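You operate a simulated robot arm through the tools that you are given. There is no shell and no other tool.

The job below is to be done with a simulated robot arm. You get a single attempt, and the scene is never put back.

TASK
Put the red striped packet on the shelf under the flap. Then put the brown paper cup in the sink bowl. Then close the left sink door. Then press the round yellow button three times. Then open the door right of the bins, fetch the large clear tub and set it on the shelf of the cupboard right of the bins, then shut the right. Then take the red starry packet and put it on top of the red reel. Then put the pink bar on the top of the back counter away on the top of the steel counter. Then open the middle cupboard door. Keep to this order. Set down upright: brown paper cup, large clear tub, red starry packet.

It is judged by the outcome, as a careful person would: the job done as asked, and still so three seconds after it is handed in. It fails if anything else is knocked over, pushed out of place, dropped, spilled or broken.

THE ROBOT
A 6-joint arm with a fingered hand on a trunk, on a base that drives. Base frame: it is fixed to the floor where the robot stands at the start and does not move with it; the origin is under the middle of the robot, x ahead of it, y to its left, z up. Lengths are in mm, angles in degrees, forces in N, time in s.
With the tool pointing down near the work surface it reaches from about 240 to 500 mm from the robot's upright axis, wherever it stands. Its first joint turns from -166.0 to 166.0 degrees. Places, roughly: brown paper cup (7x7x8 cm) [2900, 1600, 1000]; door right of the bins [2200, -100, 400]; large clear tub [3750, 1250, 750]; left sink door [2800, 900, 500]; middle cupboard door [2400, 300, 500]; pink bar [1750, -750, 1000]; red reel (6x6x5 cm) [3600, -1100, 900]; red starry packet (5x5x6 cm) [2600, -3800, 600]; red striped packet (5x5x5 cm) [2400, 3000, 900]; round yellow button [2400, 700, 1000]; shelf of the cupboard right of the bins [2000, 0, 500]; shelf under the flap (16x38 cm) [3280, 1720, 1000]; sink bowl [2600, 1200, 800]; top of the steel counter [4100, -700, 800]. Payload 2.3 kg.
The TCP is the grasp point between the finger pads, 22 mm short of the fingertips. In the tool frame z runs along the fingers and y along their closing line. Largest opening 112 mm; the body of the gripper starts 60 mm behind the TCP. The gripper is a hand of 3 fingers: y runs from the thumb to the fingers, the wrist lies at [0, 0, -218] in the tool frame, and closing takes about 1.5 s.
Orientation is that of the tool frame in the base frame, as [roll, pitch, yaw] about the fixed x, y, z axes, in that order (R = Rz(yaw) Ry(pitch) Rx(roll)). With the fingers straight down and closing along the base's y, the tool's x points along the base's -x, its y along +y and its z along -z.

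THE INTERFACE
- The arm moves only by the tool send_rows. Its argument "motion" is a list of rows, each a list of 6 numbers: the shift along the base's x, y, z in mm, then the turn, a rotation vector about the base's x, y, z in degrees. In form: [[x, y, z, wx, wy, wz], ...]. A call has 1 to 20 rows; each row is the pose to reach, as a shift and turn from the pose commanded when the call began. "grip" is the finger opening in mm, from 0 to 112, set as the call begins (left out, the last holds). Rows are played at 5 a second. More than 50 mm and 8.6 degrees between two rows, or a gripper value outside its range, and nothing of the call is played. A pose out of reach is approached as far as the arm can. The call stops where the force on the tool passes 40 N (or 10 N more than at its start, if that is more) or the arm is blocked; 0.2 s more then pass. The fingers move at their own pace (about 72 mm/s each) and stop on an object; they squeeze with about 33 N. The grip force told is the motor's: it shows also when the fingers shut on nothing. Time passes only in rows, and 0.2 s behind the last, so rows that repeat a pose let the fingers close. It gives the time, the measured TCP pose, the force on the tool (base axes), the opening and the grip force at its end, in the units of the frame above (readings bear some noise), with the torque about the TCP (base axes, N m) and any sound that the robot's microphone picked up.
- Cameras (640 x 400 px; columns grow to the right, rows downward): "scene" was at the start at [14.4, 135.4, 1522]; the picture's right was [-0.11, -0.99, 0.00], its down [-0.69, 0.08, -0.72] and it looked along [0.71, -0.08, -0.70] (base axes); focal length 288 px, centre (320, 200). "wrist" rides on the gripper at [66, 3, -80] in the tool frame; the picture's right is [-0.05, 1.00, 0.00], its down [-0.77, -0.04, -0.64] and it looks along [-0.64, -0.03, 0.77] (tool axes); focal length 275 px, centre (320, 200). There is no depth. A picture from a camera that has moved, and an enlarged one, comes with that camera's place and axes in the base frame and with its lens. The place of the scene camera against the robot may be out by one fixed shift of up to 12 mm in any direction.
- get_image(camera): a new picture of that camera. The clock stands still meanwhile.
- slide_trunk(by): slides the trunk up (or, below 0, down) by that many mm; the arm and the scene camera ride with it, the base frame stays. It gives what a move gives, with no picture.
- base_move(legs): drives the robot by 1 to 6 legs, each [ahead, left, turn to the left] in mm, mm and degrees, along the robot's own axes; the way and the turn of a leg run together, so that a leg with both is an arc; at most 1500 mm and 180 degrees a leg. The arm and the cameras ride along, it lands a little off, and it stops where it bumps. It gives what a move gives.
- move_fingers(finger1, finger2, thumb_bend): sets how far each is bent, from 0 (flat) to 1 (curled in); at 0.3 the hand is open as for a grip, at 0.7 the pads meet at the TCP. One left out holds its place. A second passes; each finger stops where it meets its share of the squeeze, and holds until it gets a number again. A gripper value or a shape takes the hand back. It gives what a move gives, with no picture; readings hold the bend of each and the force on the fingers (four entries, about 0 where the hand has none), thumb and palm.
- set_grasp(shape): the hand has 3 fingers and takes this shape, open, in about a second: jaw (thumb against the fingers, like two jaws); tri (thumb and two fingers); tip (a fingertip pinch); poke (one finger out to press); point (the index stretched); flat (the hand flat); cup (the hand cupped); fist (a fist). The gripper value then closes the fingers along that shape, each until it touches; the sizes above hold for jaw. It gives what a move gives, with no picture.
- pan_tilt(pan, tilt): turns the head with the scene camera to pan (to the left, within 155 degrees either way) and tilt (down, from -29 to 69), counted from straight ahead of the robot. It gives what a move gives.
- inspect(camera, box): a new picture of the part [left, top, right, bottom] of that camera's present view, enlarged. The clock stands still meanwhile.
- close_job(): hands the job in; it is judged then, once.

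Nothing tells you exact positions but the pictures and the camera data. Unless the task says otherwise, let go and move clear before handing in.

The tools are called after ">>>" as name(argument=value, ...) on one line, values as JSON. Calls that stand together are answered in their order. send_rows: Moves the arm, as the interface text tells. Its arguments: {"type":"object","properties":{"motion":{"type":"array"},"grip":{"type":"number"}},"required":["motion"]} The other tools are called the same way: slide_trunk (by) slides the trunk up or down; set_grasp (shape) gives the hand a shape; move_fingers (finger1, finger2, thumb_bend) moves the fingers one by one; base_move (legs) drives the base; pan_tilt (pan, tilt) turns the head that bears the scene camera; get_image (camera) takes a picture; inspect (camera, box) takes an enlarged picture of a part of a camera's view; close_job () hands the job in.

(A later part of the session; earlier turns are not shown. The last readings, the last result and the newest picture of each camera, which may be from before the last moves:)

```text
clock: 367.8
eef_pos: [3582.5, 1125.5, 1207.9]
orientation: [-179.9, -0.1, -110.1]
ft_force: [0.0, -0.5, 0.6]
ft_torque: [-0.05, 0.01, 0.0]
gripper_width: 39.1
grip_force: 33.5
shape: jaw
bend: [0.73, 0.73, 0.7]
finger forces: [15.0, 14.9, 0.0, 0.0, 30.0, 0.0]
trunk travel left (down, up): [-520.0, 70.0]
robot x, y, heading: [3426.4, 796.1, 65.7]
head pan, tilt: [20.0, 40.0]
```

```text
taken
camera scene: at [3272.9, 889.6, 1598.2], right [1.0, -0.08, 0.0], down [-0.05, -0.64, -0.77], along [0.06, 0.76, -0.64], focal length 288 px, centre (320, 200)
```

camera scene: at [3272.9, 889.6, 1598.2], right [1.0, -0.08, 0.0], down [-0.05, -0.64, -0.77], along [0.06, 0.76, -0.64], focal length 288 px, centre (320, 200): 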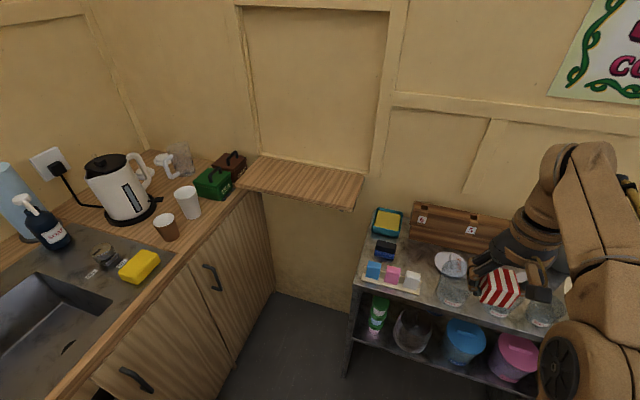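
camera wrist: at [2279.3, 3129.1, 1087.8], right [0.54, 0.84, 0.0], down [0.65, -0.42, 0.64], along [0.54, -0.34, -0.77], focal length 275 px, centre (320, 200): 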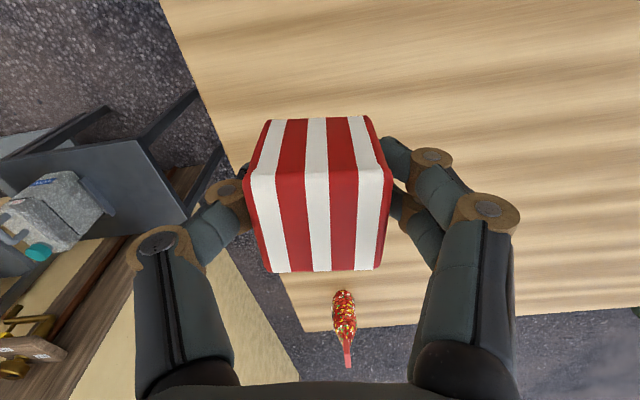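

The shelf's centre triangulates to about (3275, 1735), top z ≈ 985, and the rack's front-left corner to about (3397, 1332). I'll turn left and move diagonally to a spot between the open door and the rack, from which both shelf and cup should be reachable.

>>> base_move(legs=[[0, 0, 60], [300, -46, 0]])

>>> pan_tilt(pan=0, tilt=55)

>>> get_image(camera="scene")

>>> pan_tilt(pan=60, tilt=60)

>>> get_image(camera="scene")

```text
clock: 372.5
eef_pos: [3084.5, 1369.0, 1208.0]
orientation: [179.9, 0.0, -50.3]
ft_force: [0.0, 0.4, -0.4]
ft_torque: [-0.01, 0.01, -0.02]
gripper_width: 39.2
grip_force: 32.9
shape: jaw
bend: [0.73, 0.73, 0.7]
finger forces: [15.0, 15.1, 0.0, 0.0, 30.0, 0.1]
trunk travel left (down, up): [-520.0, 70.0]
robot x, y, heading: [3288.3, 1067.4, 125.1]
head pan, tilt: [20.0, 40.0]
```

```text
clock: 373.3
eef_pos: [3085.3, 1367.9, 1207.9]
orientation: [-179.8, 0.0, -50.3]
ft_force: [0.3, 0.4, -0.2]
ft_torque: [0.01, 0.0, 0.0]
gripper_width: 39.0
grip_force: 33.2
shape: jaw
bend: [0.73, 0.73, 0.7]
finger forces: [15.0, 15.0, 0.1, 0.0, 30.0, 0.1]
trunk travel left (down, up): [-520.0, 70.0]
robot x, y, heading: [3288.3, 1065.9, 125.3]
head pan, tilt: [0.0, 55.0]
```

```text
taken
camera scene: at [3160.5, 1001.1, 1577.4], right [0.82, 0.58, 0.0], down [0.47, -0.67, -0.57], along [-0.33, 0.47, -0.82], focal length 288 px, centre (320, 200)
```

scene: 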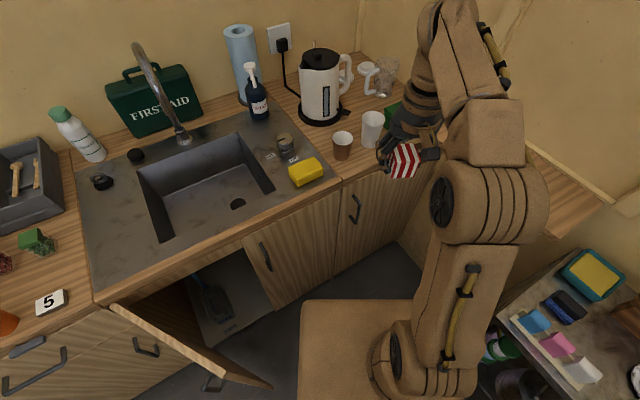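

```text
clock: 374.6
eef_pos: [3084.9, 1368.0, 1208.7]
orientation: [179.8, 0.0, -50.3]
ft_force: [-1.1, 0.0, -0.8]
ft_torque: [-0.01, 0.0, -0.01]
gripper_width: 38.9
grip_force: 33.2
shape: jaw
bend: [0.73, 0.73, 0.7]
finger forces: [15.0, 15.0, 0.1, 0.0, 30.0, 0.0]
trunk travel left (down, up): [-520.0, 70.0]
robot x, y, heading: [3293.1, 1068.7, 125.6]
head pan, tilt: [60.0, 60.0]
```

```text
taken
camera scene: at [3135.8, 936.3, 1571.3], right [-0.09, 1.0, 0.0], down [0.86, 0.08, -0.5], along [-0.5, -0.05, -0.87], focal length 288 px, centre (320, 200)
```

scene: 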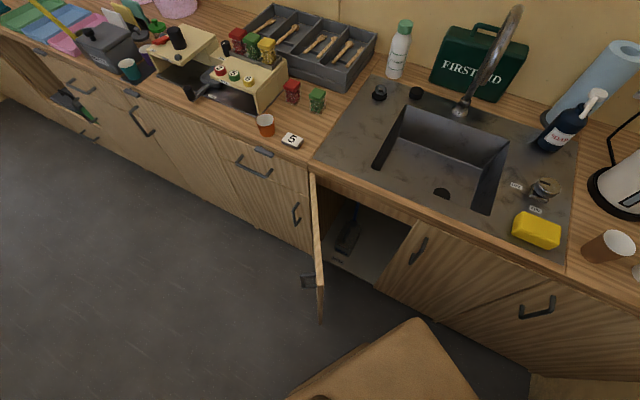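

The base is clear of the door, counter and rack. I'll move 130 mm further in and then reach over to the shelf.

>>> base_move(legs=[[130, 0, 0]])

>>> get_image(camera="wrist")

>>> pan_tilt(pan=-30, tilt=45)

>>> get_image(camera="scene")

```text
clock: 375.9
eef_pos: [3010.2, 1474.8, 1209.0]
orientation: [180.0, 0.0, -50.3]
ft_force: [0.9, -0.4, -1.4]
ft_torque: [-0.03, 0.0, 0.0]
gripper_width: 39.0
grip_force: 33.0
shape: jaw
bend: [0.73, 0.73, 0.7]
finger forces: [15.1, 15.1, 0.1, 0.1, 30.1, 0.1]
trunk travel left (down, up): [-520.0, 70.0]
robot x, y, heading: [3216.3, 1170.1, 125.1]
head pan, tilt: [60.0, 60.0]
```

```text
taken
camera wrist: at [3050.4, 1422.1, 1287.2], right [-0.8, -0.6, 0.0], down [-0.47, 0.62, 0.64], along [-0.38, 0.51, -0.77], focal length 275 px, centre (320, 200)
```

wrist: 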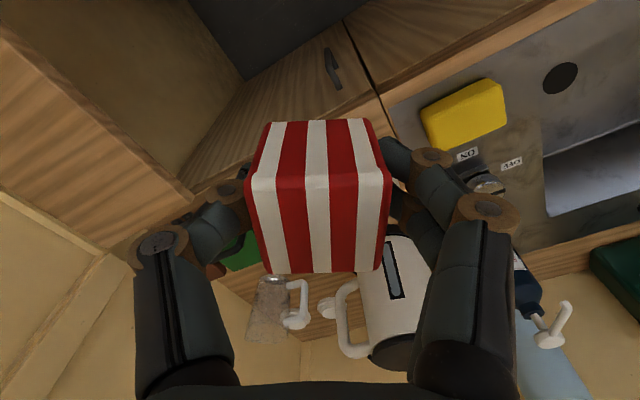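

```text
clock: 377.6
eef_pos: [3011.3, 1472.5, 1208.2]
orientation: [180.0, 0.1, -50.3]
ft_force: [-0.6, -0.1, -0.2]
ft_torque: [-0.01, -0.01, 0.02]
gripper_width: 39.0
grip_force: 33.5
shape: jaw
bend: [0.73, 0.73, 0.7]
finger forces: [15.0, 15.1, 0.0, 0.1, 30.0, 0.0]
trunk travel left (down, up): [-520.0, 70.0]
robot x, y, heading: [3210.4, 1173.2, 125.2]
head pan, tilt: [-30.0, 45.0]
```

```text
taken
camera scene: at [3120.4, 1128.3, 1590.8], right [1.0, 0.09, 0.0], down [0.07, -0.7, -0.71], along [-0.07, 0.7, -0.71], focal length 288 px, centre (320, 200)
```

scene: 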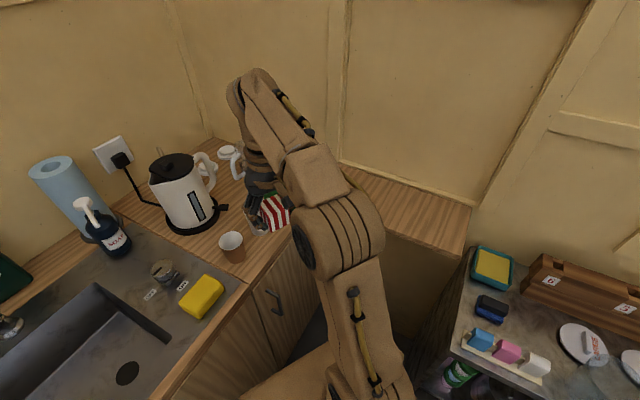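

I'm in position; the shelf's top corners are consistent around (3431, 1573) and (3503, 1757). I'll swing the hand over the shelf with the packet square to it, staying high.

>>> send_rows(motion=[[36, 28, 0, 0, 0, -8], [72, 57, 0, 0, 0, -16], [108, 85, 0, 0, 0, -24], [144, 113, 0, 0, 0, -32], [181, 142, 0, 0, 0, -40], [217, 170, 0, 0, 0, -48], [253, 199, 0, 0, 0, -56], [289, 227, 0, 0, 0, -64]])

>>> get_image(camera="wrist")

>>> get_image(camera="scene")

```text
clock: 379.4
eef_pos: [3209.5, 1608.8, 1168.4]
orientation: [179.0, 1.3, -112.6]
ft_force: [-0.8, -0.4, -1.0]
ft_torque: [0.01, -0.06, -0.01]
gripper_width: 38.8
grip_force: 32.5
shape: jaw
bend: [0.73, 0.73, 0.7]
finger forces: [15.5, 15.4, 0.0, 0.0, 31.1, 0.1]
out of reach, approached as far as the arm can: row 4, 5, 6, 7, 8
trunk travel left (down, up): [-520.0, 70.0]
robot x, y, heading: [3216.1, 1173.8, 125.3]
head pan, tilt: [-30.0, 45.0]
```

```text
taken
camera wrist: at [3182.9, 1547.3, 1245.3], right [-0.9, 0.43, 0.02], down [0.33, 0.68, 0.65], along [0.27, 0.6, -0.76], focal length 275 px, centre (320, 200)
```

wrist: 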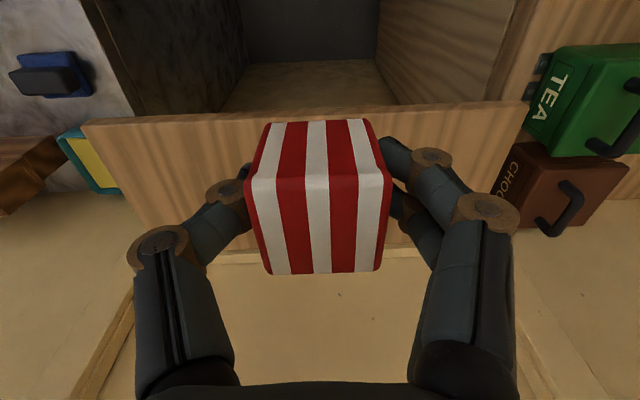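

```text
taken
camera scene: at [3115.7, 1127.5, 1590.5], right [1.0, 0.09, 0.0], down [0.07, -0.7, -0.71], along [-0.06, 0.7, -0.71], focal length 288 px, centre (320, 200)
```

scene: 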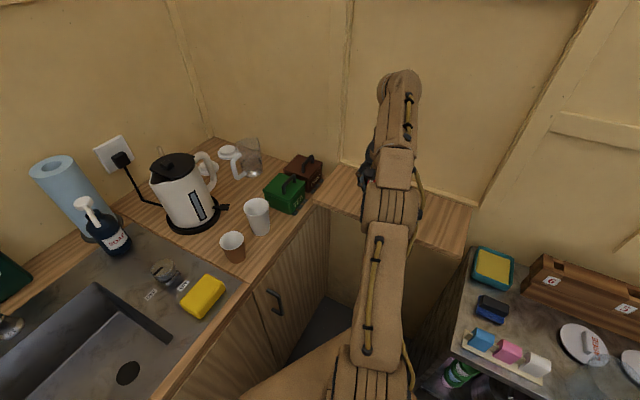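

That pose is out of reach at this height; the hand stopped short of the shelf. Raising the trunk and working lower should extend reach, so I'll try that before moving the base.

>>> slide_trunk(by=70)

>>> send_rows(motion=[[0, 0, -20, 0, 0, 0], [0, 0, -60, 0, 0, 0], [0, 0, -100, 0, 0, 0], [0, 0, -130, 0, 0, 0]])

```text
clock: 380.4
eef_pos: [3212.5, 1608.7, 1237.9]
orientation: [178.9, 1.2, -112.4]
ft_force: [-0.3, -0.6, 0.0]
ft_torque: [-0.03, 0.02, 0.0]
gripper_width: 38.9
grip_force: 33.3
shape: jaw
bend: [0.73, 0.73, 0.7]
finger forces: [15.6, 15.6, 0.0, 0.0, 30.9, 0.0]
trunk travel left (down, up): [-590.0, 0.0]
robot x, y, heading: [3213.5, 1173.8, 125.1]
head pan, tilt: [-30.0, 45.0]
```

```text
clock: 381.4
eef_pos: [3211.9, 1609.3, 1109.0]
orientation: [178.9, 1.2, -112.6]
ft_force: [-0.5, 1.0, -0.8]
ft_torque: [0.0, 0.0, 0.01]
gripper_width: 38.8
grip_force: 33.1
shape: jaw
bend: [0.73, 0.73, 0.7]
finger forces: [15.2, 15.4, 0.0, 0.1, 30.6, 0.1]
trunk travel left (down, up): [-590.0, 0.0]
robot x, y, heading: [3214.4, 1172.5, 125.1]
head pan, tilt: [-30.0, 45.0]
```

Lowered cleanly. Now I'll reach outward over the shelf at this height.

>>> send_rows(motion=[[15, 19, 0, 0, 0, 0], [31, 38, 0, 0, 0, 0], [47, 57, 0, 0, 0, 0], [63, 76, 0, 0, 0, 0], [70, 90, 0, 0, 0, 0]])

>>> get_image(camera="wrist")

```text
clock: 382.6
eef_pos: [3273.1, 1654.0, 1101.0]
orientation: [178.7, 1.2, -112.6]
ft_force: [-0.8, 0.1, -0.3]
ft_torque: [0.02, 0.0, 0.03]
gripper_width: 38.8
grip_force: 32.8
shape: jaw
bend: [0.73, 0.73, 0.7]
finger forces: [15.2, 15.3, 0.0, 0.0, 30.6, 0.0]
out of reach, approached as far as the arm can: row 3, 4, 5
trunk travel left (down, up): [-590.0, 0.0]
robot x, y, heading: [3213.0, 1171.3, 125.5]
head pan, tilt: [-30.0, 45.0]
```

```text
taken
camera wrist: at [3246.6, 1593.0, 1178.2], right [-0.9, 0.43, 0.02], down [0.34, 0.68, 0.65], along [0.26, 0.6, -0.76], focal length 275 px, centre (320, 200)
```

wrist: 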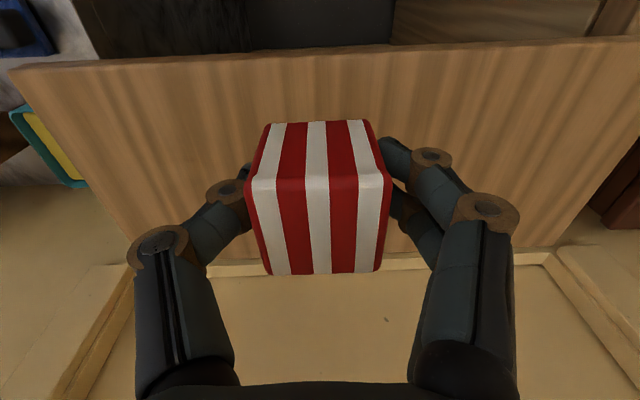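

The packet is over the shelf's front part. I'll drop a little to gain reach and move further in.

>>> send_rows(motion=[[0, 0, -10, 0, 0, 0], [0, 0, -20, 0, 0, 0], [0, 0, -30, 0, 0, 0]])

>>> send_rows(motion=[[6, 13, 0, 0, 0, 0], [12, 27, 0, 0, 0, 0], [19, 41, 0, 0, 0, 0]])

>>> get_image(camera="wrist")

```text
clock: 383.4
eef_pos: [3274.7, 1655.9, 1074.6]
orientation: [178.9, 1.2, -112.5]
ft_force: [0.6, -0.4, 0.0]
ft_torque: [0.04, -0.03, 0.04]
gripper_width: 38.9
grip_force: 33.3
shape: jaw
bend: [0.73, 0.73, 0.7]
finger forces: [15.2, 15.3, 0.1, 0.0, 30.4, 0.0]
trunk travel left (down, up): [-590.0, 0.0]
robot x, y, heading: [3214.1, 1174.7, 125.3]
head pan, tilt: [-30.0, 45.0]
```

```text
clock: 384.2
eef_pos: [3276.8, 1657.9, 1070.4]
orientation: [178.9, 1.2, -112.5]
ft_force: [-1.0, -0.4, -0.6]
ft_torque: [-0.02, 0.01, 0.0]
gripper_width: 39.2
grip_force: 32.8
shape: jaw
bend: [0.73, 0.73, 0.7]
finger forces: [15.1, 15.2, 0.1, 0.0, 30.5, 0.0]
out of reach, approached as far as the arm can: row 1, 2, 3
trunk travel left (down, up): [-590.0, 0.0]
robot x, y, heading: [3219.9, 1171.2, 125.3]
head pan, tilt: [-30.0, 45.0]
```

```text
taken
camera wrist: at [3250.4, 1596.8, 1148.5], right [-0.9, 0.43, 0.02], down [0.34, 0.68, 0.65], along [0.26, 0.6, -0.76], focal length 275 px, centre (320, 200)
```

wrist: 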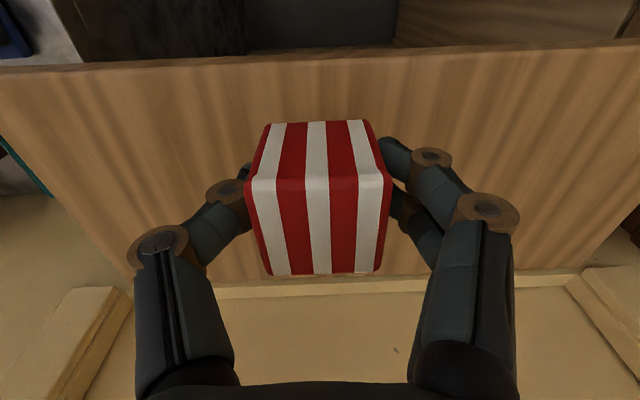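

The reach limit is about 490 mm, leaving the packet only just inside the shelf's front edge. Tilting the hand about 15° outward gains some 55 mm, so I'll tilt, move in, and check.

>>> send_rows(motion=[[0, 0, 0, 6.5, -2.7, 0], [0, 0, 0, 13.86, -5.75, 0], [10, 23, 0, 13.86, -5.75, 0], [19, 46, 0, 13.86, -5.75, 0]])

>>> get_image(camera="wrist")

>>> get_image(camera="scene")

```text
clock: 385.2
eef_pos: [3296.0, 1707.6, 1069.8]
orientation: [178.7, 16.1, -112.4]
ft_force: [0.3, 0.0, -0.6]
ft_torque: [0.02, -0.01, 0.0]
gripper_width: 38.9
grip_force: 33.0
shape: jaw
bend: [0.73, 0.73, 0.7]
finger forces: [15.1, 15.2, 0.1, 0.1, 30.4, 0.0]
out of reach, approached as far as the arm can: row 1, 2, 3
trunk travel left (down, up): [-590.0, 0.0]
robot x, y, heading: [3217.4, 1175.7, 125.2]
head pan, tilt: [-30.0, 45.0]
```

```text
taken
camera wrist: at [3261.4, 1630.4, 1127.5], right [-0.91, 0.42, 0.03], down [0.26, 0.5, 0.82], along [0.33, 0.76, -0.57], focal length 275 px, centre (320, 200)
```

wrist: 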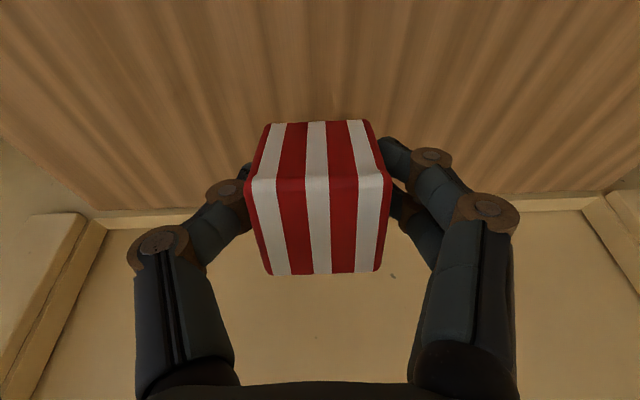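

```text
taken
camera scene: at [3120.7, 1128.3, 1660.8], right [1.0, 0.09, 0.0], down [0.07, -0.7, -0.71], along [-0.07, 0.7, -0.71], focal length 288 px, centre (320, 200)
```

scene: 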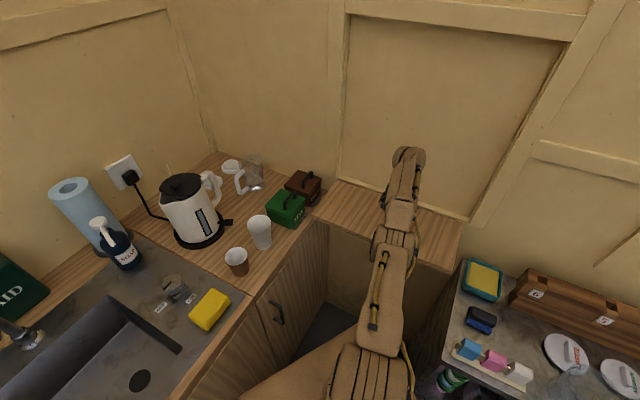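

The packet now hangs about 70 mm inside the shelf edge. I'll lower in small steps until it touches.

>>> send_rows(motion=[[0, 0, -8, 0, 0, 0], [0, 0, -16, 0, 0, 0], [0, 0, -24, 0, 0, 0], [0, 0, -32, 0, 0, 0]])

>>> send_rows(motion=[[0, 0, -3, 0, 0, 0], [0, 0, -6, 0, 0, 0], [0, 0, -9, 0, 0, 0], [0, 0, -12, 0, 0, 0]])

>>> get_image(camera="wrist")

```text
clock: 386.2
eef_pos: [3294.9, 1711.0, 1038.2]
orientation: [178.8, 16.1, -112.5]
ft_force: [0.8, 0.0, -0.5]
ft_torque: [-0.01, 0.01, 0.0]
gripper_width: 38.8
grip_force: 32.8
shape: jaw
bend: [0.73, 0.73, 0.7]
finger forces: [15.1, 15.3, 0.1, 0.0, 30.4, 0.1]
out of reach, approached as far as the arm can: row 4
trunk travel left (down, up): [-590.0, 0.0]
robot x, y, heading: [3214.1, 1172.9, 125.3]
head pan, tilt: [-30.0, 45.0]
```

```text
clock: 387.2
eef_pos: [3297.7, 1710.7, 1026.4]
orientation: [178.8, 16.4, -112.5]
ft_force: [2.0, 5.1, 14.2]
ft_torque: [-0.13, -0.06, 0.02]
gripper_width: 39.1
grip_force: 33.1
shape: jaw
bend: [0.74, 0.73, 0.7]
finger forces: [18.5, 15.5, 0.0, 0.0, 34.0, 0.1]
trunk travel left (down, up): [-590.0, 0.0]
robot x, y, heading: [3210.1, 1174.8, 125.4]
head pan, tilt: [-30.0, 45.0]
```

```text
taken
camera wrist: at [3262.8, 1632.2, 1084.2], right [-0.91, 0.42, 0.03], down [0.26, 0.5, 0.83], along [0.33, 0.76, -0.56], focal length 275 px, centre (320, 200)
```

wrist: 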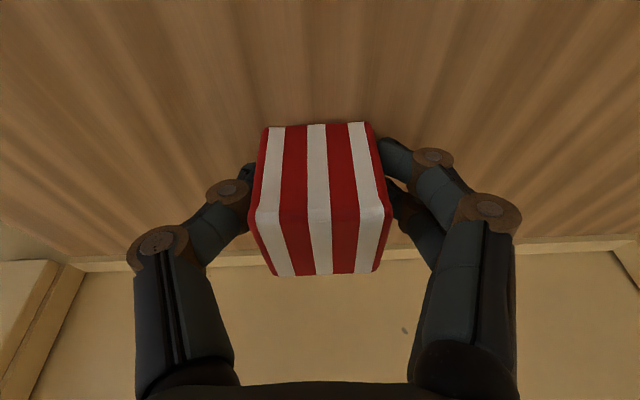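

Contact with the shelf at about 14 N, and the packet is settling flat. I'll release gently.

>>> send_rows(motion=[[0, 0, 1, 0, 0, 0], [0, 0, 1, 0, 0, 0], [0, 0, 1, 0, 0, 0], [0, 0, 1, 0, 0, 0], [0, 0, 1, 0, 0, 0]], grip=75)

>>> get_image(camera="wrist")

```text
clock: 388.4
eef_pos: [3295.3, 1710.6, 1027.0]
orientation: [178.7, 16.2, -112.5]
ft_force: [0.7, -0.4, 0.0]
ft_torque: [-0.03, 0.04, 0.04]
gripper_width: 74.7
grip_force: 0.1
shape: jaw
bend: [0.69, 0.69, 0.66]
finger forces: [0.0, 0.1, 0.0, 0.0, 0.1, 0.1]
trunk travel left (down, up): [-590.0, 0.0]
robot x, y, heading: [3214.1, 1173.9, 125.1]
head pan, tilt: [-30.0, 45.0]
```

```text
taken
camera wrist: at [3262.0, 1632.8, 1083.8], right [-0.91, 0.42, 0.03], down [0.26, 0.5, 0.82], along [0.33, 0.76, -0.56], focal length 275 px, centre (320, 200)
```

wrist: 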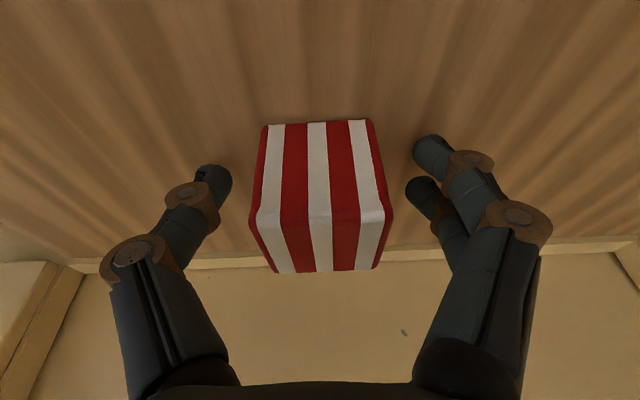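

The packet stands on the shelf. I'll withdraw along the hand's axis and check it.

>>> send_rows(motion=[[-3, -6, 23, 0, 0, 0], [-6, -14, 48, 0, 0, 0], [-12, -30, 90, 0, 0, 0], [-20, -50, 125, 0, 0, 0], [-30, -80, 140, 0, 0, 0]])

>>> get_image(camera="wrist")

>>> get_image(camera="scene")

```text
clock: 389.6
eef_pos: [3280.9, 1688.6, 1170.2]
orientation: [178.9, 16.1, -112.5]
ft_force: [-0.4, 0.1, -0.9]
ft_torque: [-0.01, 0.0, -0.01]
gripper_width: 75.0
grip_force: 0.1
shape: jaw
bend: [0.69, 0.69, 0.66]
finger forces: [0.0, 0.1, 0.0, 0.1, 0.0, 0.0]
out of reach, approached as far as the arm can: row 1, 2, 3, 4, 5
trunk travel left (down, up): [-590.0, 0.0]
robot x, y, heading: [3217.0, 1176.2, 125.1]
head pan, tilt: [-30.0, 45.0]
```

```text
taken
camera wrist: at [3245.7, 1611.1, 1227.2], right [-0.91, 0.42, 0.03], down [0.26, 0.5, 0.82], along [0.33, 0.76, -0.57], focal length 275 px, centre (320, 200)
```

wrist: 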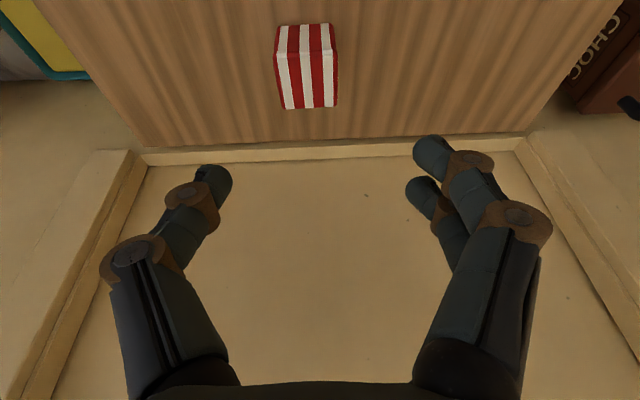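

```text
taken
camera scene: at [3120.6, 1128.4, 1660.8], right [1.0, 0.09, 0.0], down [0.07, -0.7, -0.71], along [-0.07, 0.7, -0.71], focal length 288 px, centre (320, 200)
```

scene: 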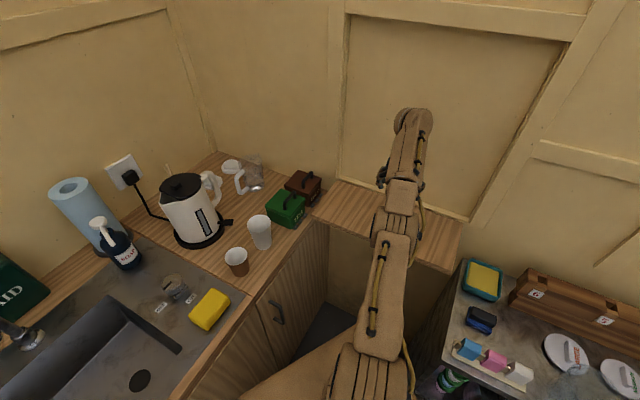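

Step one is done: the striped packet sits flat on the shelf. Next is the brown cup at about (2842, 1549) on the counter (z≈915), close to the white cup. I'll level the hand, draw it in, and turn the base to face the counter.

>>> send_rows(motion=[[-10, -25, 10, -4.6, 1.9, 0], [-25, -55, 20, -9.2, 3.8, 0], [-40, -90, 30, -13.86, 5.75, 0], [-55, -125, 30, -13.86, 5.75, 8], [-75, -150, 30, -13.86, 5.75, 8]])

>>> base_move(legs=[[0, 0, 30]])

>>> pan_tilt(pan=0, tilt=50)

>>> get_image(camera="scene")

>>> pan_tilt(pan=60, tilt=55)

>>> get_image(camera="scene")

>>> pan_tilt(pan=-90, tilt=60)

>>> get_image(camera="scene")

```text
clock: 390.8
eef_pos: [3304.2, 1593.7, 1227.3]
orientation: [178.7, 1.0, -105.6]
ft_force: [-0.7, 0.2, 0.1]
ft_torque: [-0.03, -0.01, 0.01]
gripper_width: 74.6
grip_force: 0.1
shape: jaw
bend: [0.69, 0.69, 0.66]
finger forces: [0.0, 0.1, 0.1, 0.0, 0.0, 0.0]
out of reach, approached as far as the arm can: row 2, 3, 4, 5
trunk travel left (down, up): [-590.0, 0.0]
robot x, y, heading: [3213.5, 1173.6, 125.5]
head pan, tilt: [-30.0, 45.0]
```

```text
clock: 392.7
eef_pos: [3085.3, 1583.1, 1226.3]
orientation: [178.5, 1.1, -75.8]
ft_force: [0.8, 1.1, 0.3]
ft_torque: [0.0, 0.01, -0.01]
gripper_width: 75.0
grip_force: 0.2
shape: jaw
bend: [0.69, 0.69, 0.66]
finger forces: [0.0, 0.0, 0.0, 0.1, 0.0, 0.0]
trunk travel left (down, up): [-590.0, 0.0]
robot x, y, heading: [3213.7, 1173.3, 155.1]
head pan, tilt: [-30.0, 45.0]
```

```text
clock: 393.6
eef_pos: [3085.2, 1583.1, 1227.1]
orientation: [178.5, 1.0, -75.9]
ft_force: [0.7, -0.2, -0.3]
ft_torque: [0.03, -0.02, 0.0]
gripper_width: 75.2
grip_force: 0.1
shape: jaw
bend: [0.69, 0.69, 0.66]
finger forces: [0.0, 0.0, 0.1, 0.0, 0.0, 0.1]
trunk travel left (down, up): [-590.0, 0.0]
robot x, y, heading: [3215.9, 1171.1, 155.0]
head pan, tilt: [0.0, 50.0]
```

```text
taken
camera scene: at [3133.4, 1057.4, 1653.9], right [0.42, 0.91, 0.0], down [0.69, -0.32, -0.64], along [-0.58, 0.27, -0.77], focal length 288 px, centre (320, 200)
```

scene: 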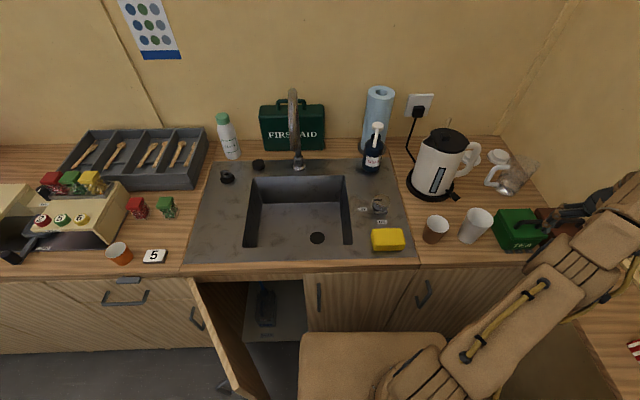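

```text
clock: 394.9
eef_pos: [3086.2, 1583.5, 1227.2]
orientation: [178.6, 1.1, -75.8]
ft_force: [0.9, 0.1, 0.3]
ft_torque: [-0.04, -0.03, 0.02]
gripper_width: 74.7
grip_force: 0.0
shape: jaw
bend: [0.69, 0.69, 0.66]
finger forces: [0.1, 0.0, 0.1, 0.0, 0.0, 0.0]
trunk travel left (down, up): [-590.0, 0.0]
robot x, y, heading: [3214.1, 1168.4, 154.9]
head pan, tilt: [60.0, 55.0]
```

```text
taken
camera scene: at [3144.1, 983.5, 1647.4], right [-0.57, 0.82, 0.0], down [0.67, 0.47, -0.57], along [-0.47, -0.33, -0.82], focal length 288 px, centre (320, 200)
```

scene: 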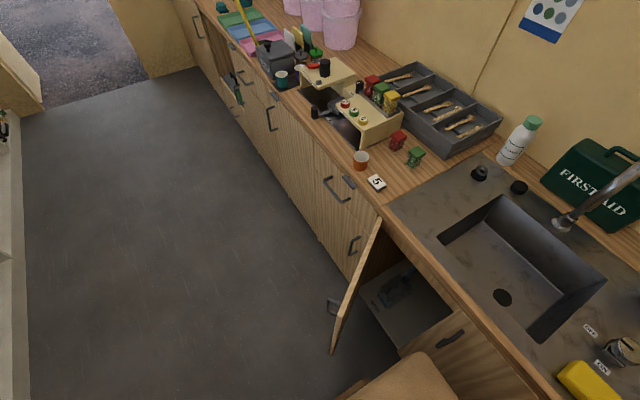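

```text
clock: 397.3
eef_pos: [3086.5, 1583.3, 1226.5]
orientation: [178.6, 1.1, -75.8]
ft_force: [0.0, 0.4, 0.1]
ft_torque: [-0.02, 0.01, -0.02]
gripper_width: 74.9
grip_force: 0.1
shape: jaw
bend: [0.69, 0.69, 0.66]
finger forces: [0.0, 0.0, 0.0, 0.1, 0.0, 0.0]
trunk travel left (down, up): [-590.0, 0.0]
robot x, y, heading: [3218.7, 1175.9, 155.0]
head pan, tilt: [-90.0, 60.0]
```

```text
taken
camera scene: at [3231.3, 1085.2, 1641.4], right [0.91, -0.42, 0.0], down [-0.37, -0.79, -0.5], along [0.21, 0.45, -0.87], focal length 288 px, centre (320, 200)
```

scene: 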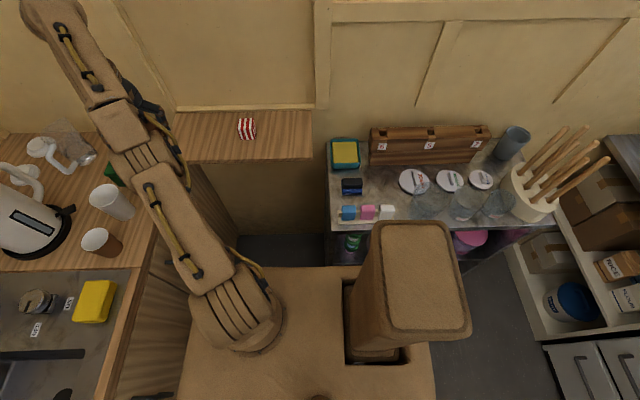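

The cup, sink bowl and door are well located: the bowl spans u 2015–2358, n 1695–1975 in the stall's axes, and my base is ~75 mm clear of the open door. I'll move 85 mm toward the counter and bring the hand high over the brown cup.

>>> base_move(legs=[[85, 0, 0]])

>>> pan_tilt(pan=0, tilt=50)

>>> send_rows(motion=[[-30, -5, -10, 1.3, -1, -8], [-60, -15, -20, 1.3, -1, -16], [-95, -30, -30, 1.3, -1, -24], [-130, -48, -40, 1.3, -1, -32], [-160, -65, -50, 1.3, -1, -39]], grip=112)

>>> get_image(camera="wrist")

>>> get_image(camera="scene")

```text
clock: 398.4
eef_pos: [3009.1, 1618.7, 1227.1]
orientation: [178.8, 1.0, -75.8]
ft_force: [0.1, 0.3, -0.6]
ft_torque: [0.02, 0.02, 0.03]
gripper_width: 74.8
grip_force: 0.1
shape: jaw
bend: [0.69, 0.69, 0.66]
finger forces: [0.0, 0.0, 0.1, 0.0, 0.1, 0.1]
trunk travel left (down, up): [-590.0, 0.0]
robot x, y, heading: [3138.1, 1208.0, 155.2]
head pan, tilt: [-90.0, 60.0]
```

```text
clock: 400.0
eef_pos: [3008.8, 1619.8, 1227.0]
orientation: [178.6, 1.1, -75.8]
ft_force: [-0.9, 0.0, 0.6]
ft_torque: [0.01, -0.01, -0.02]
gripper_width: 74.8
grip_force: 0.0
shape: jaw
bend: [0.69, 0.69, 0.66]
finger forces: [0.0, 0.0, 0.0, 0.1, 0.0, 0.0]
trunk travel left (down, up): [-590.0, 0.0]
robot x, y, heading: [3141.4, 1208.8, 155.2]
head pan, tilt: [0.0, 50.0]
```

```text
clock: 401.2
eef_pos: [2858.1, 1544.7, 1236.5]
orientation: [-179.7, 1.8, -114.9]
ft_force: [-0.2, -0.2, 0.8]
ft_torque: [0.01, 0.04, 0.01]
gripper_width: 112.0
grip_force: 0.0
shape: jaw
bend: [0.3, 0.3, 0.3]
finger forces: [0.0, 0.0, 0.1, 0.0, 0.0, 0.1]
out of reach, approached as far as the arm can: row 1, 2, 3, 4, 5
trunk travel left (down, up): [-590.0, 0.0]
robot x, y, heading: [3138.4, 1209.2, 154.8]
head pan, tilt: [0.0, 50.0]
```

```text
taken
camera wrist: at [2825.4, 1484.2, 1313.2], right [-0.89, 0.46, 0.0], down [0.35, 0.67, 0.66], along [0.31, 0.58, -0.75], focal length 275 px, centre (320, 200)
```

wrist: 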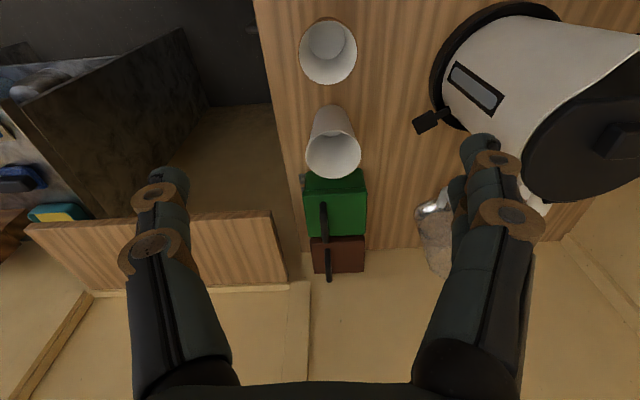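

```text
taken
camera scene: at [3060.6, 1093.9, 1654.2], right [0.42, 0.91, 0.0], down [0.69, -0.32, -0.64], along [-0.58, 0.27, -0.76], focal length 288 px, centre (320, 200)
```

scene: 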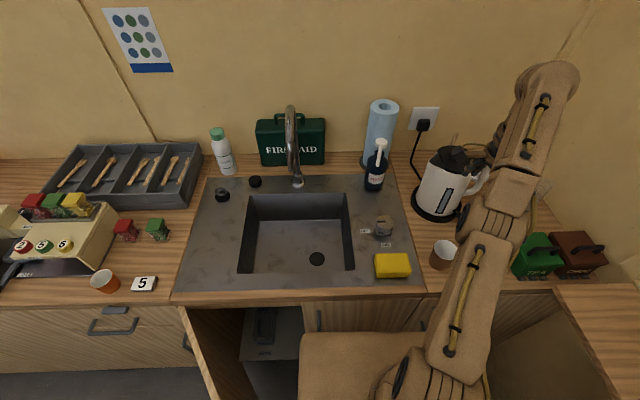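

The brown cup is directly below the hand at about (2852, 1550), the white cup just beyond it. The fingers straddle it along the clear direction; I'll lower partway and re-check.

>>> send_rows(motion=[[-2, 2, -40, 0, 0, 0], [-4, 4, -80, 0, 0, 0], [-6, 5, -120, 0, 0, 0], [-6, 5, -150, 0, 0, 0]])

>>> get_image(camera="wrist")

```text
clock: 402.2
eef_pos: [2854.6, 1543.2, 1241.2]
orientation: [179.8, 2.1, -114.8]
ft_force: [0.4, -0.3, 1.3]
ft_torque: [-0.03, 0.0, 0.0]
gripper_width: 112.1
grip_force: 0.1
shape: jaw
bend: [0.3, 0.3, 0.3]
finger forces: [0.0, 0.0, 0.1, 0.0, 0.0, 0.0]
out of reach, approached as far as the arm can: row 1, 2, 3, 4
trunk travel left (down, up): [-590.0, 0.0]
robot x, y, heading: [3139.0, 1208.3, 155.2]
head pan, tilt: [0.0, 50.0]
```

```text
taken
camera wrist: at [2823.2, 1482.8, 1316.7], right [-0.89, 0.46, 0.01], down [0.35, 0.66, 0.67], along [0.3, 0.59, -0.75], focal length 275 px, centre (320, 200)
```

wrist: 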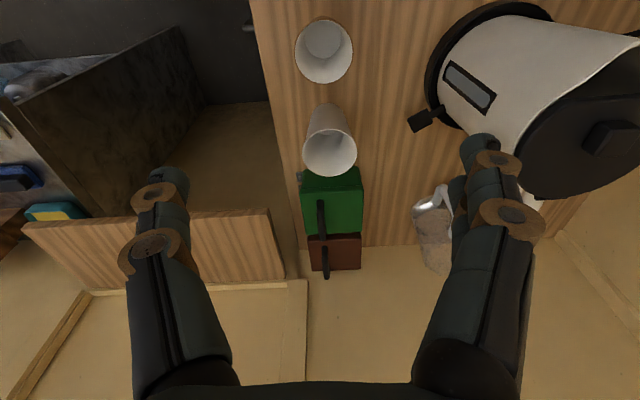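

The hand didn't descend: at this yaw a joint limit seems to block it. I'll turn the hand back somewhat and try again.

>>> send_rows(motion=[[0, 0, 0, 0, 0, 8], [0, 0, 0, 0, 0, 16], [0, 0, 0, 0, 0, 24], [0, 0, -20, 0, 0, 24], [0, 0, -40, 0, 0, 24]])

```text
clock: 403.4
eef_pos: [2851.0, 1541.8, 1245.0]
orientation: [179.6, 2.2, -90.7]
ft_force: [0.2, -0.6, 0.3]
ft_torque: [0.04, -0.04, 0.04]
gripper_width: 112.1
grip_force: 0.1
shape: jaw
bend: [0.3, 0.3, 0.3]
finger forces: [0.1, 0.0, 0.1, 0.0, 0.1, 0.0]
out of reach, approached as far as the arm can: row 3, 4, 5
trunk travel left (down, up): [-590.0, 0.0]
robot x, y, heading: [3137.8, 1209.3, 155.4]
head pan, tilt: [0.0, 50.0]
```

Still no descent. I'll draw the hand back toward the robot to get away from the limit, then lower and re-approach.

>>> send_rows(motion=[[25, -20, 0, 0, 0, 0], [50, -45, 0, 0, 0, 0], [75, -70, 0, 0, 0, 0], [95, -95, 0, 0, 0, 0]])

>>> send_rows(motion=[[0, 0, -40, 0, 0, 0], [0, 0, -80, 0, 0, 0]])

```text
clock: 404.4
eef_pos: [2947.7, 1441.4, 1247.9]
orientation: [179.4, 2.6, -90.8]
ft_force: [0.1, 0.2, 0.2]
ft_torque: [-0.01, 0.02, -0.03]
gripper_width: 112.0
grip_force: 0.1
shape: jaw
bend: [0.3, 0.3, 0.3]
finger forces: [0.0, 0.0, 0.0, 0.0, 0.0, 0.0]
out of reach, approached as far as the arm can: row 1
trunk travel left (down, up): [-590.0, 0.0]
robot x, y, heading: [3138.0, 1209.7, 155.2]
head pan, tilt: [0.0, 50.0]
```

```text
clock: 405.0
eef_pos: [2947.0, 1440.7, 1164.2]
orientation: [179.6, 2.4, -90.9]
ft_force: [-0.5, 0.4, -0.6]
ft_torque: [0.0, -0.01, 0.0]
gripper_width: 112.0
grip_force: 0.0
shape: jaw
bend: [0.3, 0.3, 0.3]
finger forces: [0.0, 0.1, 0.0, 0.0, 0.0, 0.0]
trunk travel left (down, up): [-590.0, 0.0]
robot x, y, heading: [3137.9, 1211.8, 155.3]
head pan, tilt: [0.0, 50.0]
```

Working again with the arm less stretched. I'll lower to about 1100, level the hand, and move out over the cup again.

>>> send_rows(motion=[[0, 0, -30, -2.4, 0, 0], [0, 0, -62, -2.4, 0, 0], [-24, 27, -62, -2.4, 0, 0], [-48, 54, -62, -2.4, 0, 0], [-72, 82, -62, -2.4, 0, -6], [-95, 109, -62, -2.4, 0, -12], [-95, 109, -62, -2.4, 0, -20]])

>>> get_image(camera="wrist")

```text
clock: 406.6
eef_pos: [2851.4, 1552.6, 1103.0]
orientation: [180.0, 0.0, -110.8]
ft_force: [1.1, -0.9, 0.1]
ft_torque: [0.03, 0.02, 0.02]
gripper_width: 112.2
grip_force: 0.0
shape: jaw
bend: [0.3, 0.3, 0.3]
finger forces: [0.0, 0.1, 0.1, 0.0, 0.1, 0.0]
trunk travel left (down, up): [-590.0, 0.0]
robot x, y, heading: [3137.5, 1209.4, 155.0]
head pan, tilt: [0.0, 50.0]
```

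```text
taken
camera wrist: at [2825.7, 1492.2, 1181.5], right [-0.92, 0.4, 0.0], down [0.31, 0.71, 0.64], along [0.25, 0.58, -0.77], focal length 275 px, centre (320, 200)
```

wrist: 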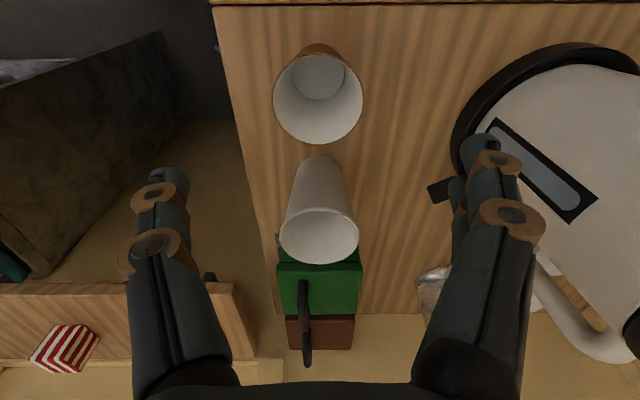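

The hand is centred over the brown cup (about (2853, 1552)) with clearance to the kettle and white cup. I'll lower to mid-cup height.

>>> send_rows(motion=[[1, 0, -40, 0, 0, 0], [1, 0, -80, 0, 0, 0], [1, 0, -115, 0, 0, 0], [1, 0, -140, 0, 0, 0]])

>>> get_image(camera="wrist")

>>> get_image(camera="scene")

```text
clock: 407.6
eef_pos: [2852.2, 1553.6, 964.5]
orientation: [179.9, 0.1, -110.8]
ft_force: [-0.7, 0.6, -0.3]
ft_torque: [0.0, 0.02, 0.01]
gripper_width: 111.9
grip_force: 0.1
shape: jaw
bend: [0.3, 0.3, 0.3]
finger forces: [0.1, 0.0, 0.0, 0.0, 0.0, 0.1]
trunk travel left (down, up): [-590.0, 0.0]
robot x, y, heading: [3138.1, 1209.8, 155.0]
head pan, tilt: [0.0, 50.0]
```

```text
taken
camera wrist: at [2826.8, 1493.8, 1042.9], right [-0.92, 0.4, 0.0], down [0.31, 0.71, 0.64], along [0.25, 0.58, -0.77], focal length 275 px, centre (320, 200)
```

wrist: 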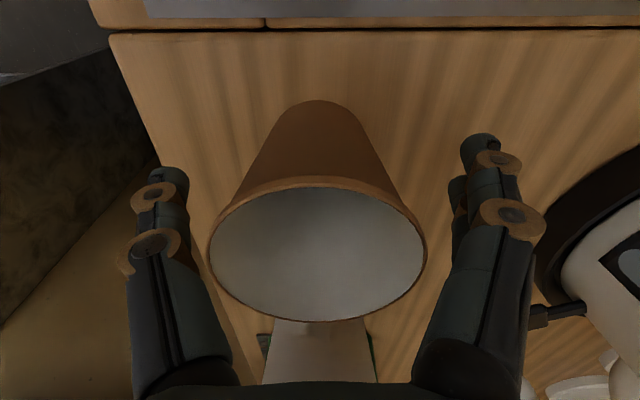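

```text
taken
camera scene: at [3056.3, 1093.2, 1653.9], right [0.42, 0.91, 0.0], down [0.69, -0.32, -0.64], along [-0.58, 0.27, -0.77], focal length 288 px, centre (320, 200)
```

scene: 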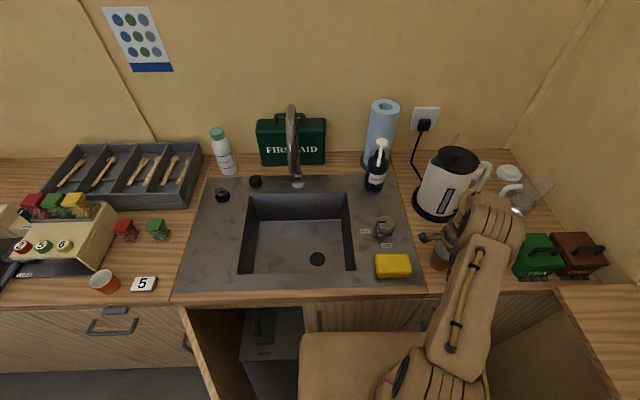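

The cup's rim (z≈990) sits centred between thumb and fingers. I'll go slightly lower and close gently in stages.

>>> send_rows(motion=[[0, 0, -6, 0, 0, 0], [0, 0, -6, 0, 0, 0], [0, 0, -6, 0, 0, 0], [0, 0, -6, 0, 0, 0], [0, 0, -6, 0, 0, 0]], grip=64)

>>> send_rows(motion=[[0, 0, 0, 0, 0, 0], [0, 0, 0, 0, 0, 0], [0, 0, 0, 0, 0, 0]], grip=56)

>>> get_image(camera="wrist")

```text
clock: 408.8
eef_pos: [2852.5, 1553.1, 957.6]
orientation: [179.9, 0.1, -110.8]
ft_force: [-1.0, 0.1, -0.5]
ft_torque: [0.01, 0.0, 0.0]
gripper_width: 64.5
grip_force: 0.2
shape: jaw
bend: [0.72, 0.72, 0.7]
finger forces: [0.0, 0.0, 0.0, 0.1, 0.0, 0.0]
trunk travel left (down, up): [-590.0, 0.0]
robot x, y, heading: [3138.2, 1205.5, 155.3]
head pan, tilt: [0.0, 50.0]
```

```text
clock: 409.6
eef_pos: [2853.3, 1553.5, 959.3]
orientation: [179.9, 0.1, -110.8]
ft_force: [0.8, -0.2, -0.2]
ft_torque: [-0.01, 0.0, 0.03]
gripper_width: 57.0
grip_force: 0.1
shape: jaw
bend: [0.72, 0.72, 0.7]
finger forces: [0.1, 0.0, 0.1, 0.0, 0.0, 0.1]
trunk travel left (down, up): [-590.0, 0.0]
robot x, y, heading: [3142.5, 1207.7, 155.1]
head pan, tilt: [0.0, 50.0]
```

```text
taken
camera wrist: at [2826.8, 1492.8, 1036.8], right [-0.92, 0.4, 0.0], down [0.31, 0.71, 0.64], along [0.25, 0.58, -0.77], focal length 275 px, centre (320, 200)
```

wrist: 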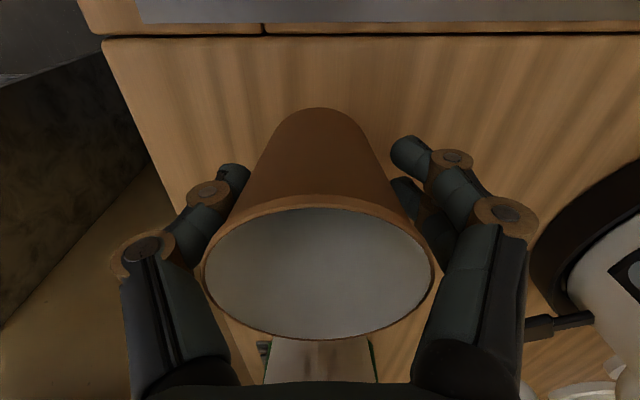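

No contact yet at 57 mm. I'll continue closing.

>>> send_rows(motion=[[0, 0, 0, 0, 0, 0], [0, 0, 0, 0, 0, 0], [0, 0, 0, 0, 0, 0], [0, 0, 0, 0, 0, 0]], grip=46)

>>> get_image(camera="wrist")

```text
clock: 410.6
eef_pos: [2852.9, 1553.6, 957.2]
orientation: [180.0, 0.1, -110.8]
ft_force: [0.3, -0.3, -0.9]
ft_torque: [0.03, 0.02, 0.03]
gripper_width: 47.8
grip_force: 0.1
shape: jaw
bend: [0.73, 0.73, 0.7]
finger forces: [0.1, 0.5, 0.1, 0.0, 0.6, 0.0]
trunk travel left (down, up): [-590.0, 0.0]
robot x, y, heading: [3138.9, 1210.3, 155.1]
head pan, tilt: [0.0, 50.0]
```

```text
taken
camera wrist: at [2826.8, 1492.8, 1036.8], right [-0.92, 0.4, 0.0], down [0.31, 0.71, 0.64], along [0.25, 0.58, -0.77], focal length 275 px, centre (320, 200)
```

wrist: 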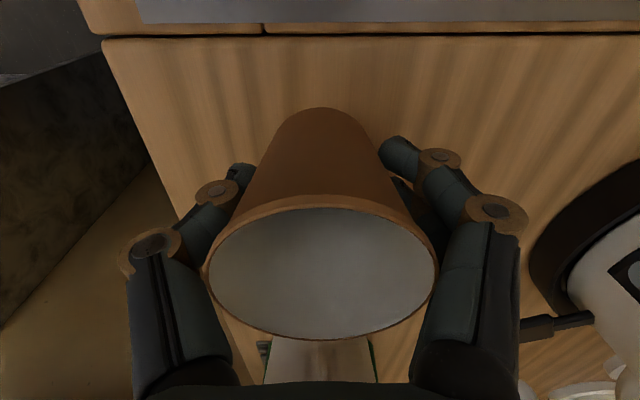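

The fingers just touch at 48 mm. I'll close a little more for a firm hold.

>>> send_rows(motion=[[0, 0, 0, 0, 0, 0], [0, 0, 0, 0, 0, 0], [0, 0, 0, 0, 0, 0], [0, 0, 0, 0, 0, 0]], grip=41)

>>> get_image(camera="wrist")

```text
clock: 411.6
eef_pos: [2852.1, 1553.7, 958.8]
orientation: [179.9, 0.1, -110.9]
ft_force: [0.1, 0.5, -0.5]
ft_torque: [-0.02, 0.0, 0.0]
gripper_width: 41.7
grip_force: 33.0
shape: jaw
bend: [0.74, 0.73, 0.7]
finger forces: [14.2, 15.5, 0.1, 0.1, 30.0, 0.1]
trunk travel left (down, up): [-590.0, 0.0]
robot x, y, heading: [3136.5, 1209.7, 155.2]
head pan, tilt: [0.0, 50.0]
```

```text
taken
camera wrist: at [2826.8, 1492.8, 1036.8], right [-0.92, 0.4, 0.0], down [0.31, 0.71, 0.64], along [0.25, 0.58, -0.77], focal length 275 px, centre (320, 200)
```

wrist: 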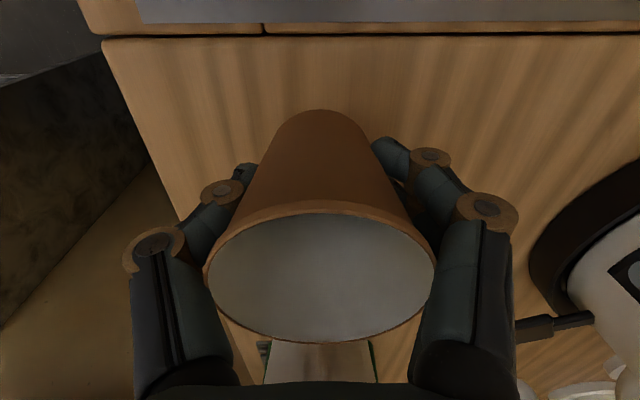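

The cup is held with its rim undistorted. I'll lift it, then carry it over to the right-hand part of the sink bowl at about (2669, 1317).

>>> send_rows(motion=[[0, 0, 15, 0, 0, 0], [0, 0, 40, 0, 0, 0], [0, 0, 75, 0, 0, 0], [0, 0, 102, 0, 0, 0]])

>>> send_rows(motion=[[-26, -34, 0, 0, 0, 6], [-52, -68, 0, 0, 0, 12], [-78, -102, 0, 0, 0, 18], [-104, -136, 0, 0, 0, 24], [-130, -170, 0, 0, 0, 30], [-157, -204, 0, 0, 0, 35], [-183, -237, 0, 0, 0, 40]])

>>> get_image(camera="wrist")

>>> get_image(camera="scene")

```text
clock: 412.6
eef_pos: [2852.5, 1553.8, 1060.2]
orientation: [-180.0, 0.1, -110.7]
ft_force: [0.7, -0.2, 0.2]
ft_torque: [0.01, -0.01, -0.05]
gripper_width: 42.0
grip_force: 33.2
shape: jaw
bend: [0.74, 0.73, 0.7]
finger forces: [14.1, 15.4, 0.0, 0.1, 30.0, 0.0]
trunk travel left (down, up): [-590.0, 0.0]
robot x, y, heading: [3138.1, 1209.0, 155.2]
head pan, tilt: [0.0, 50.0]
```

```text
clock: 414.2
eef_pos: [2667.7, 1315.8, 1056.8]
orientation: [180.0, 0.1, -70.6]
ft_force: [1.1, -0.5, 0.3]
ft_torque: [0.0, 0.01, 0.01]
gripper_width: 41.6
grip_force: 33.1
shape: jaw
bend: [0.74, 0.73, 0.7]
finger forces: [14.4, 15.5, 0.1, 0.0, 29.9, 0.0]
trunk travel left (down, up): [-590.0, 0.0]
robot x, y, heading: [3141.8, 1211.5, 155.0]
head pan, tilt: [0.0, 50.0]
```

```text
taken
camera wrist: at [2687.2, 1253.3, 1136.1], right [-0.96, -0.29, 0.0], down [-0.22, 0.74, 0.64], along [-0.18, 0.61, -0.77], focal length 275 px, centre (320, 200)
```

wrist: 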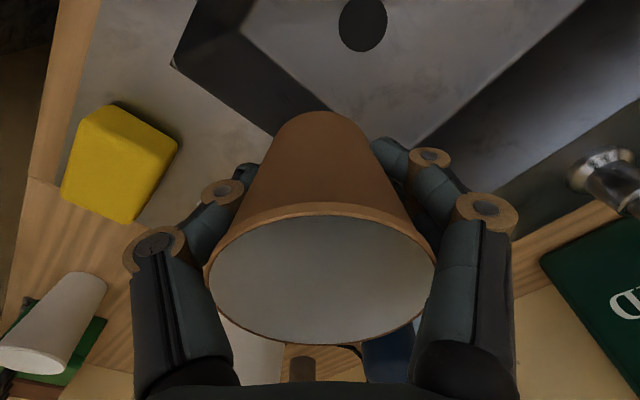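

```text
taken
camera scene: at [3055.3, 1092.0, 1653.8], right [0.42, 0.91, 0.0], down [0.7, -0.32, -0.64], along [-0.58, 0.27, -0.77], focal length 288 px, centre (320, 200)
```

scene: 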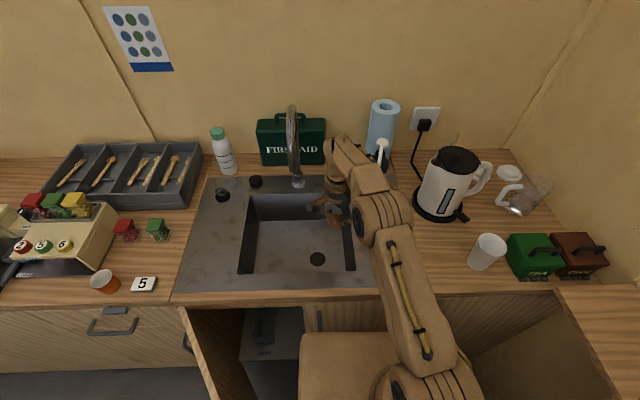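

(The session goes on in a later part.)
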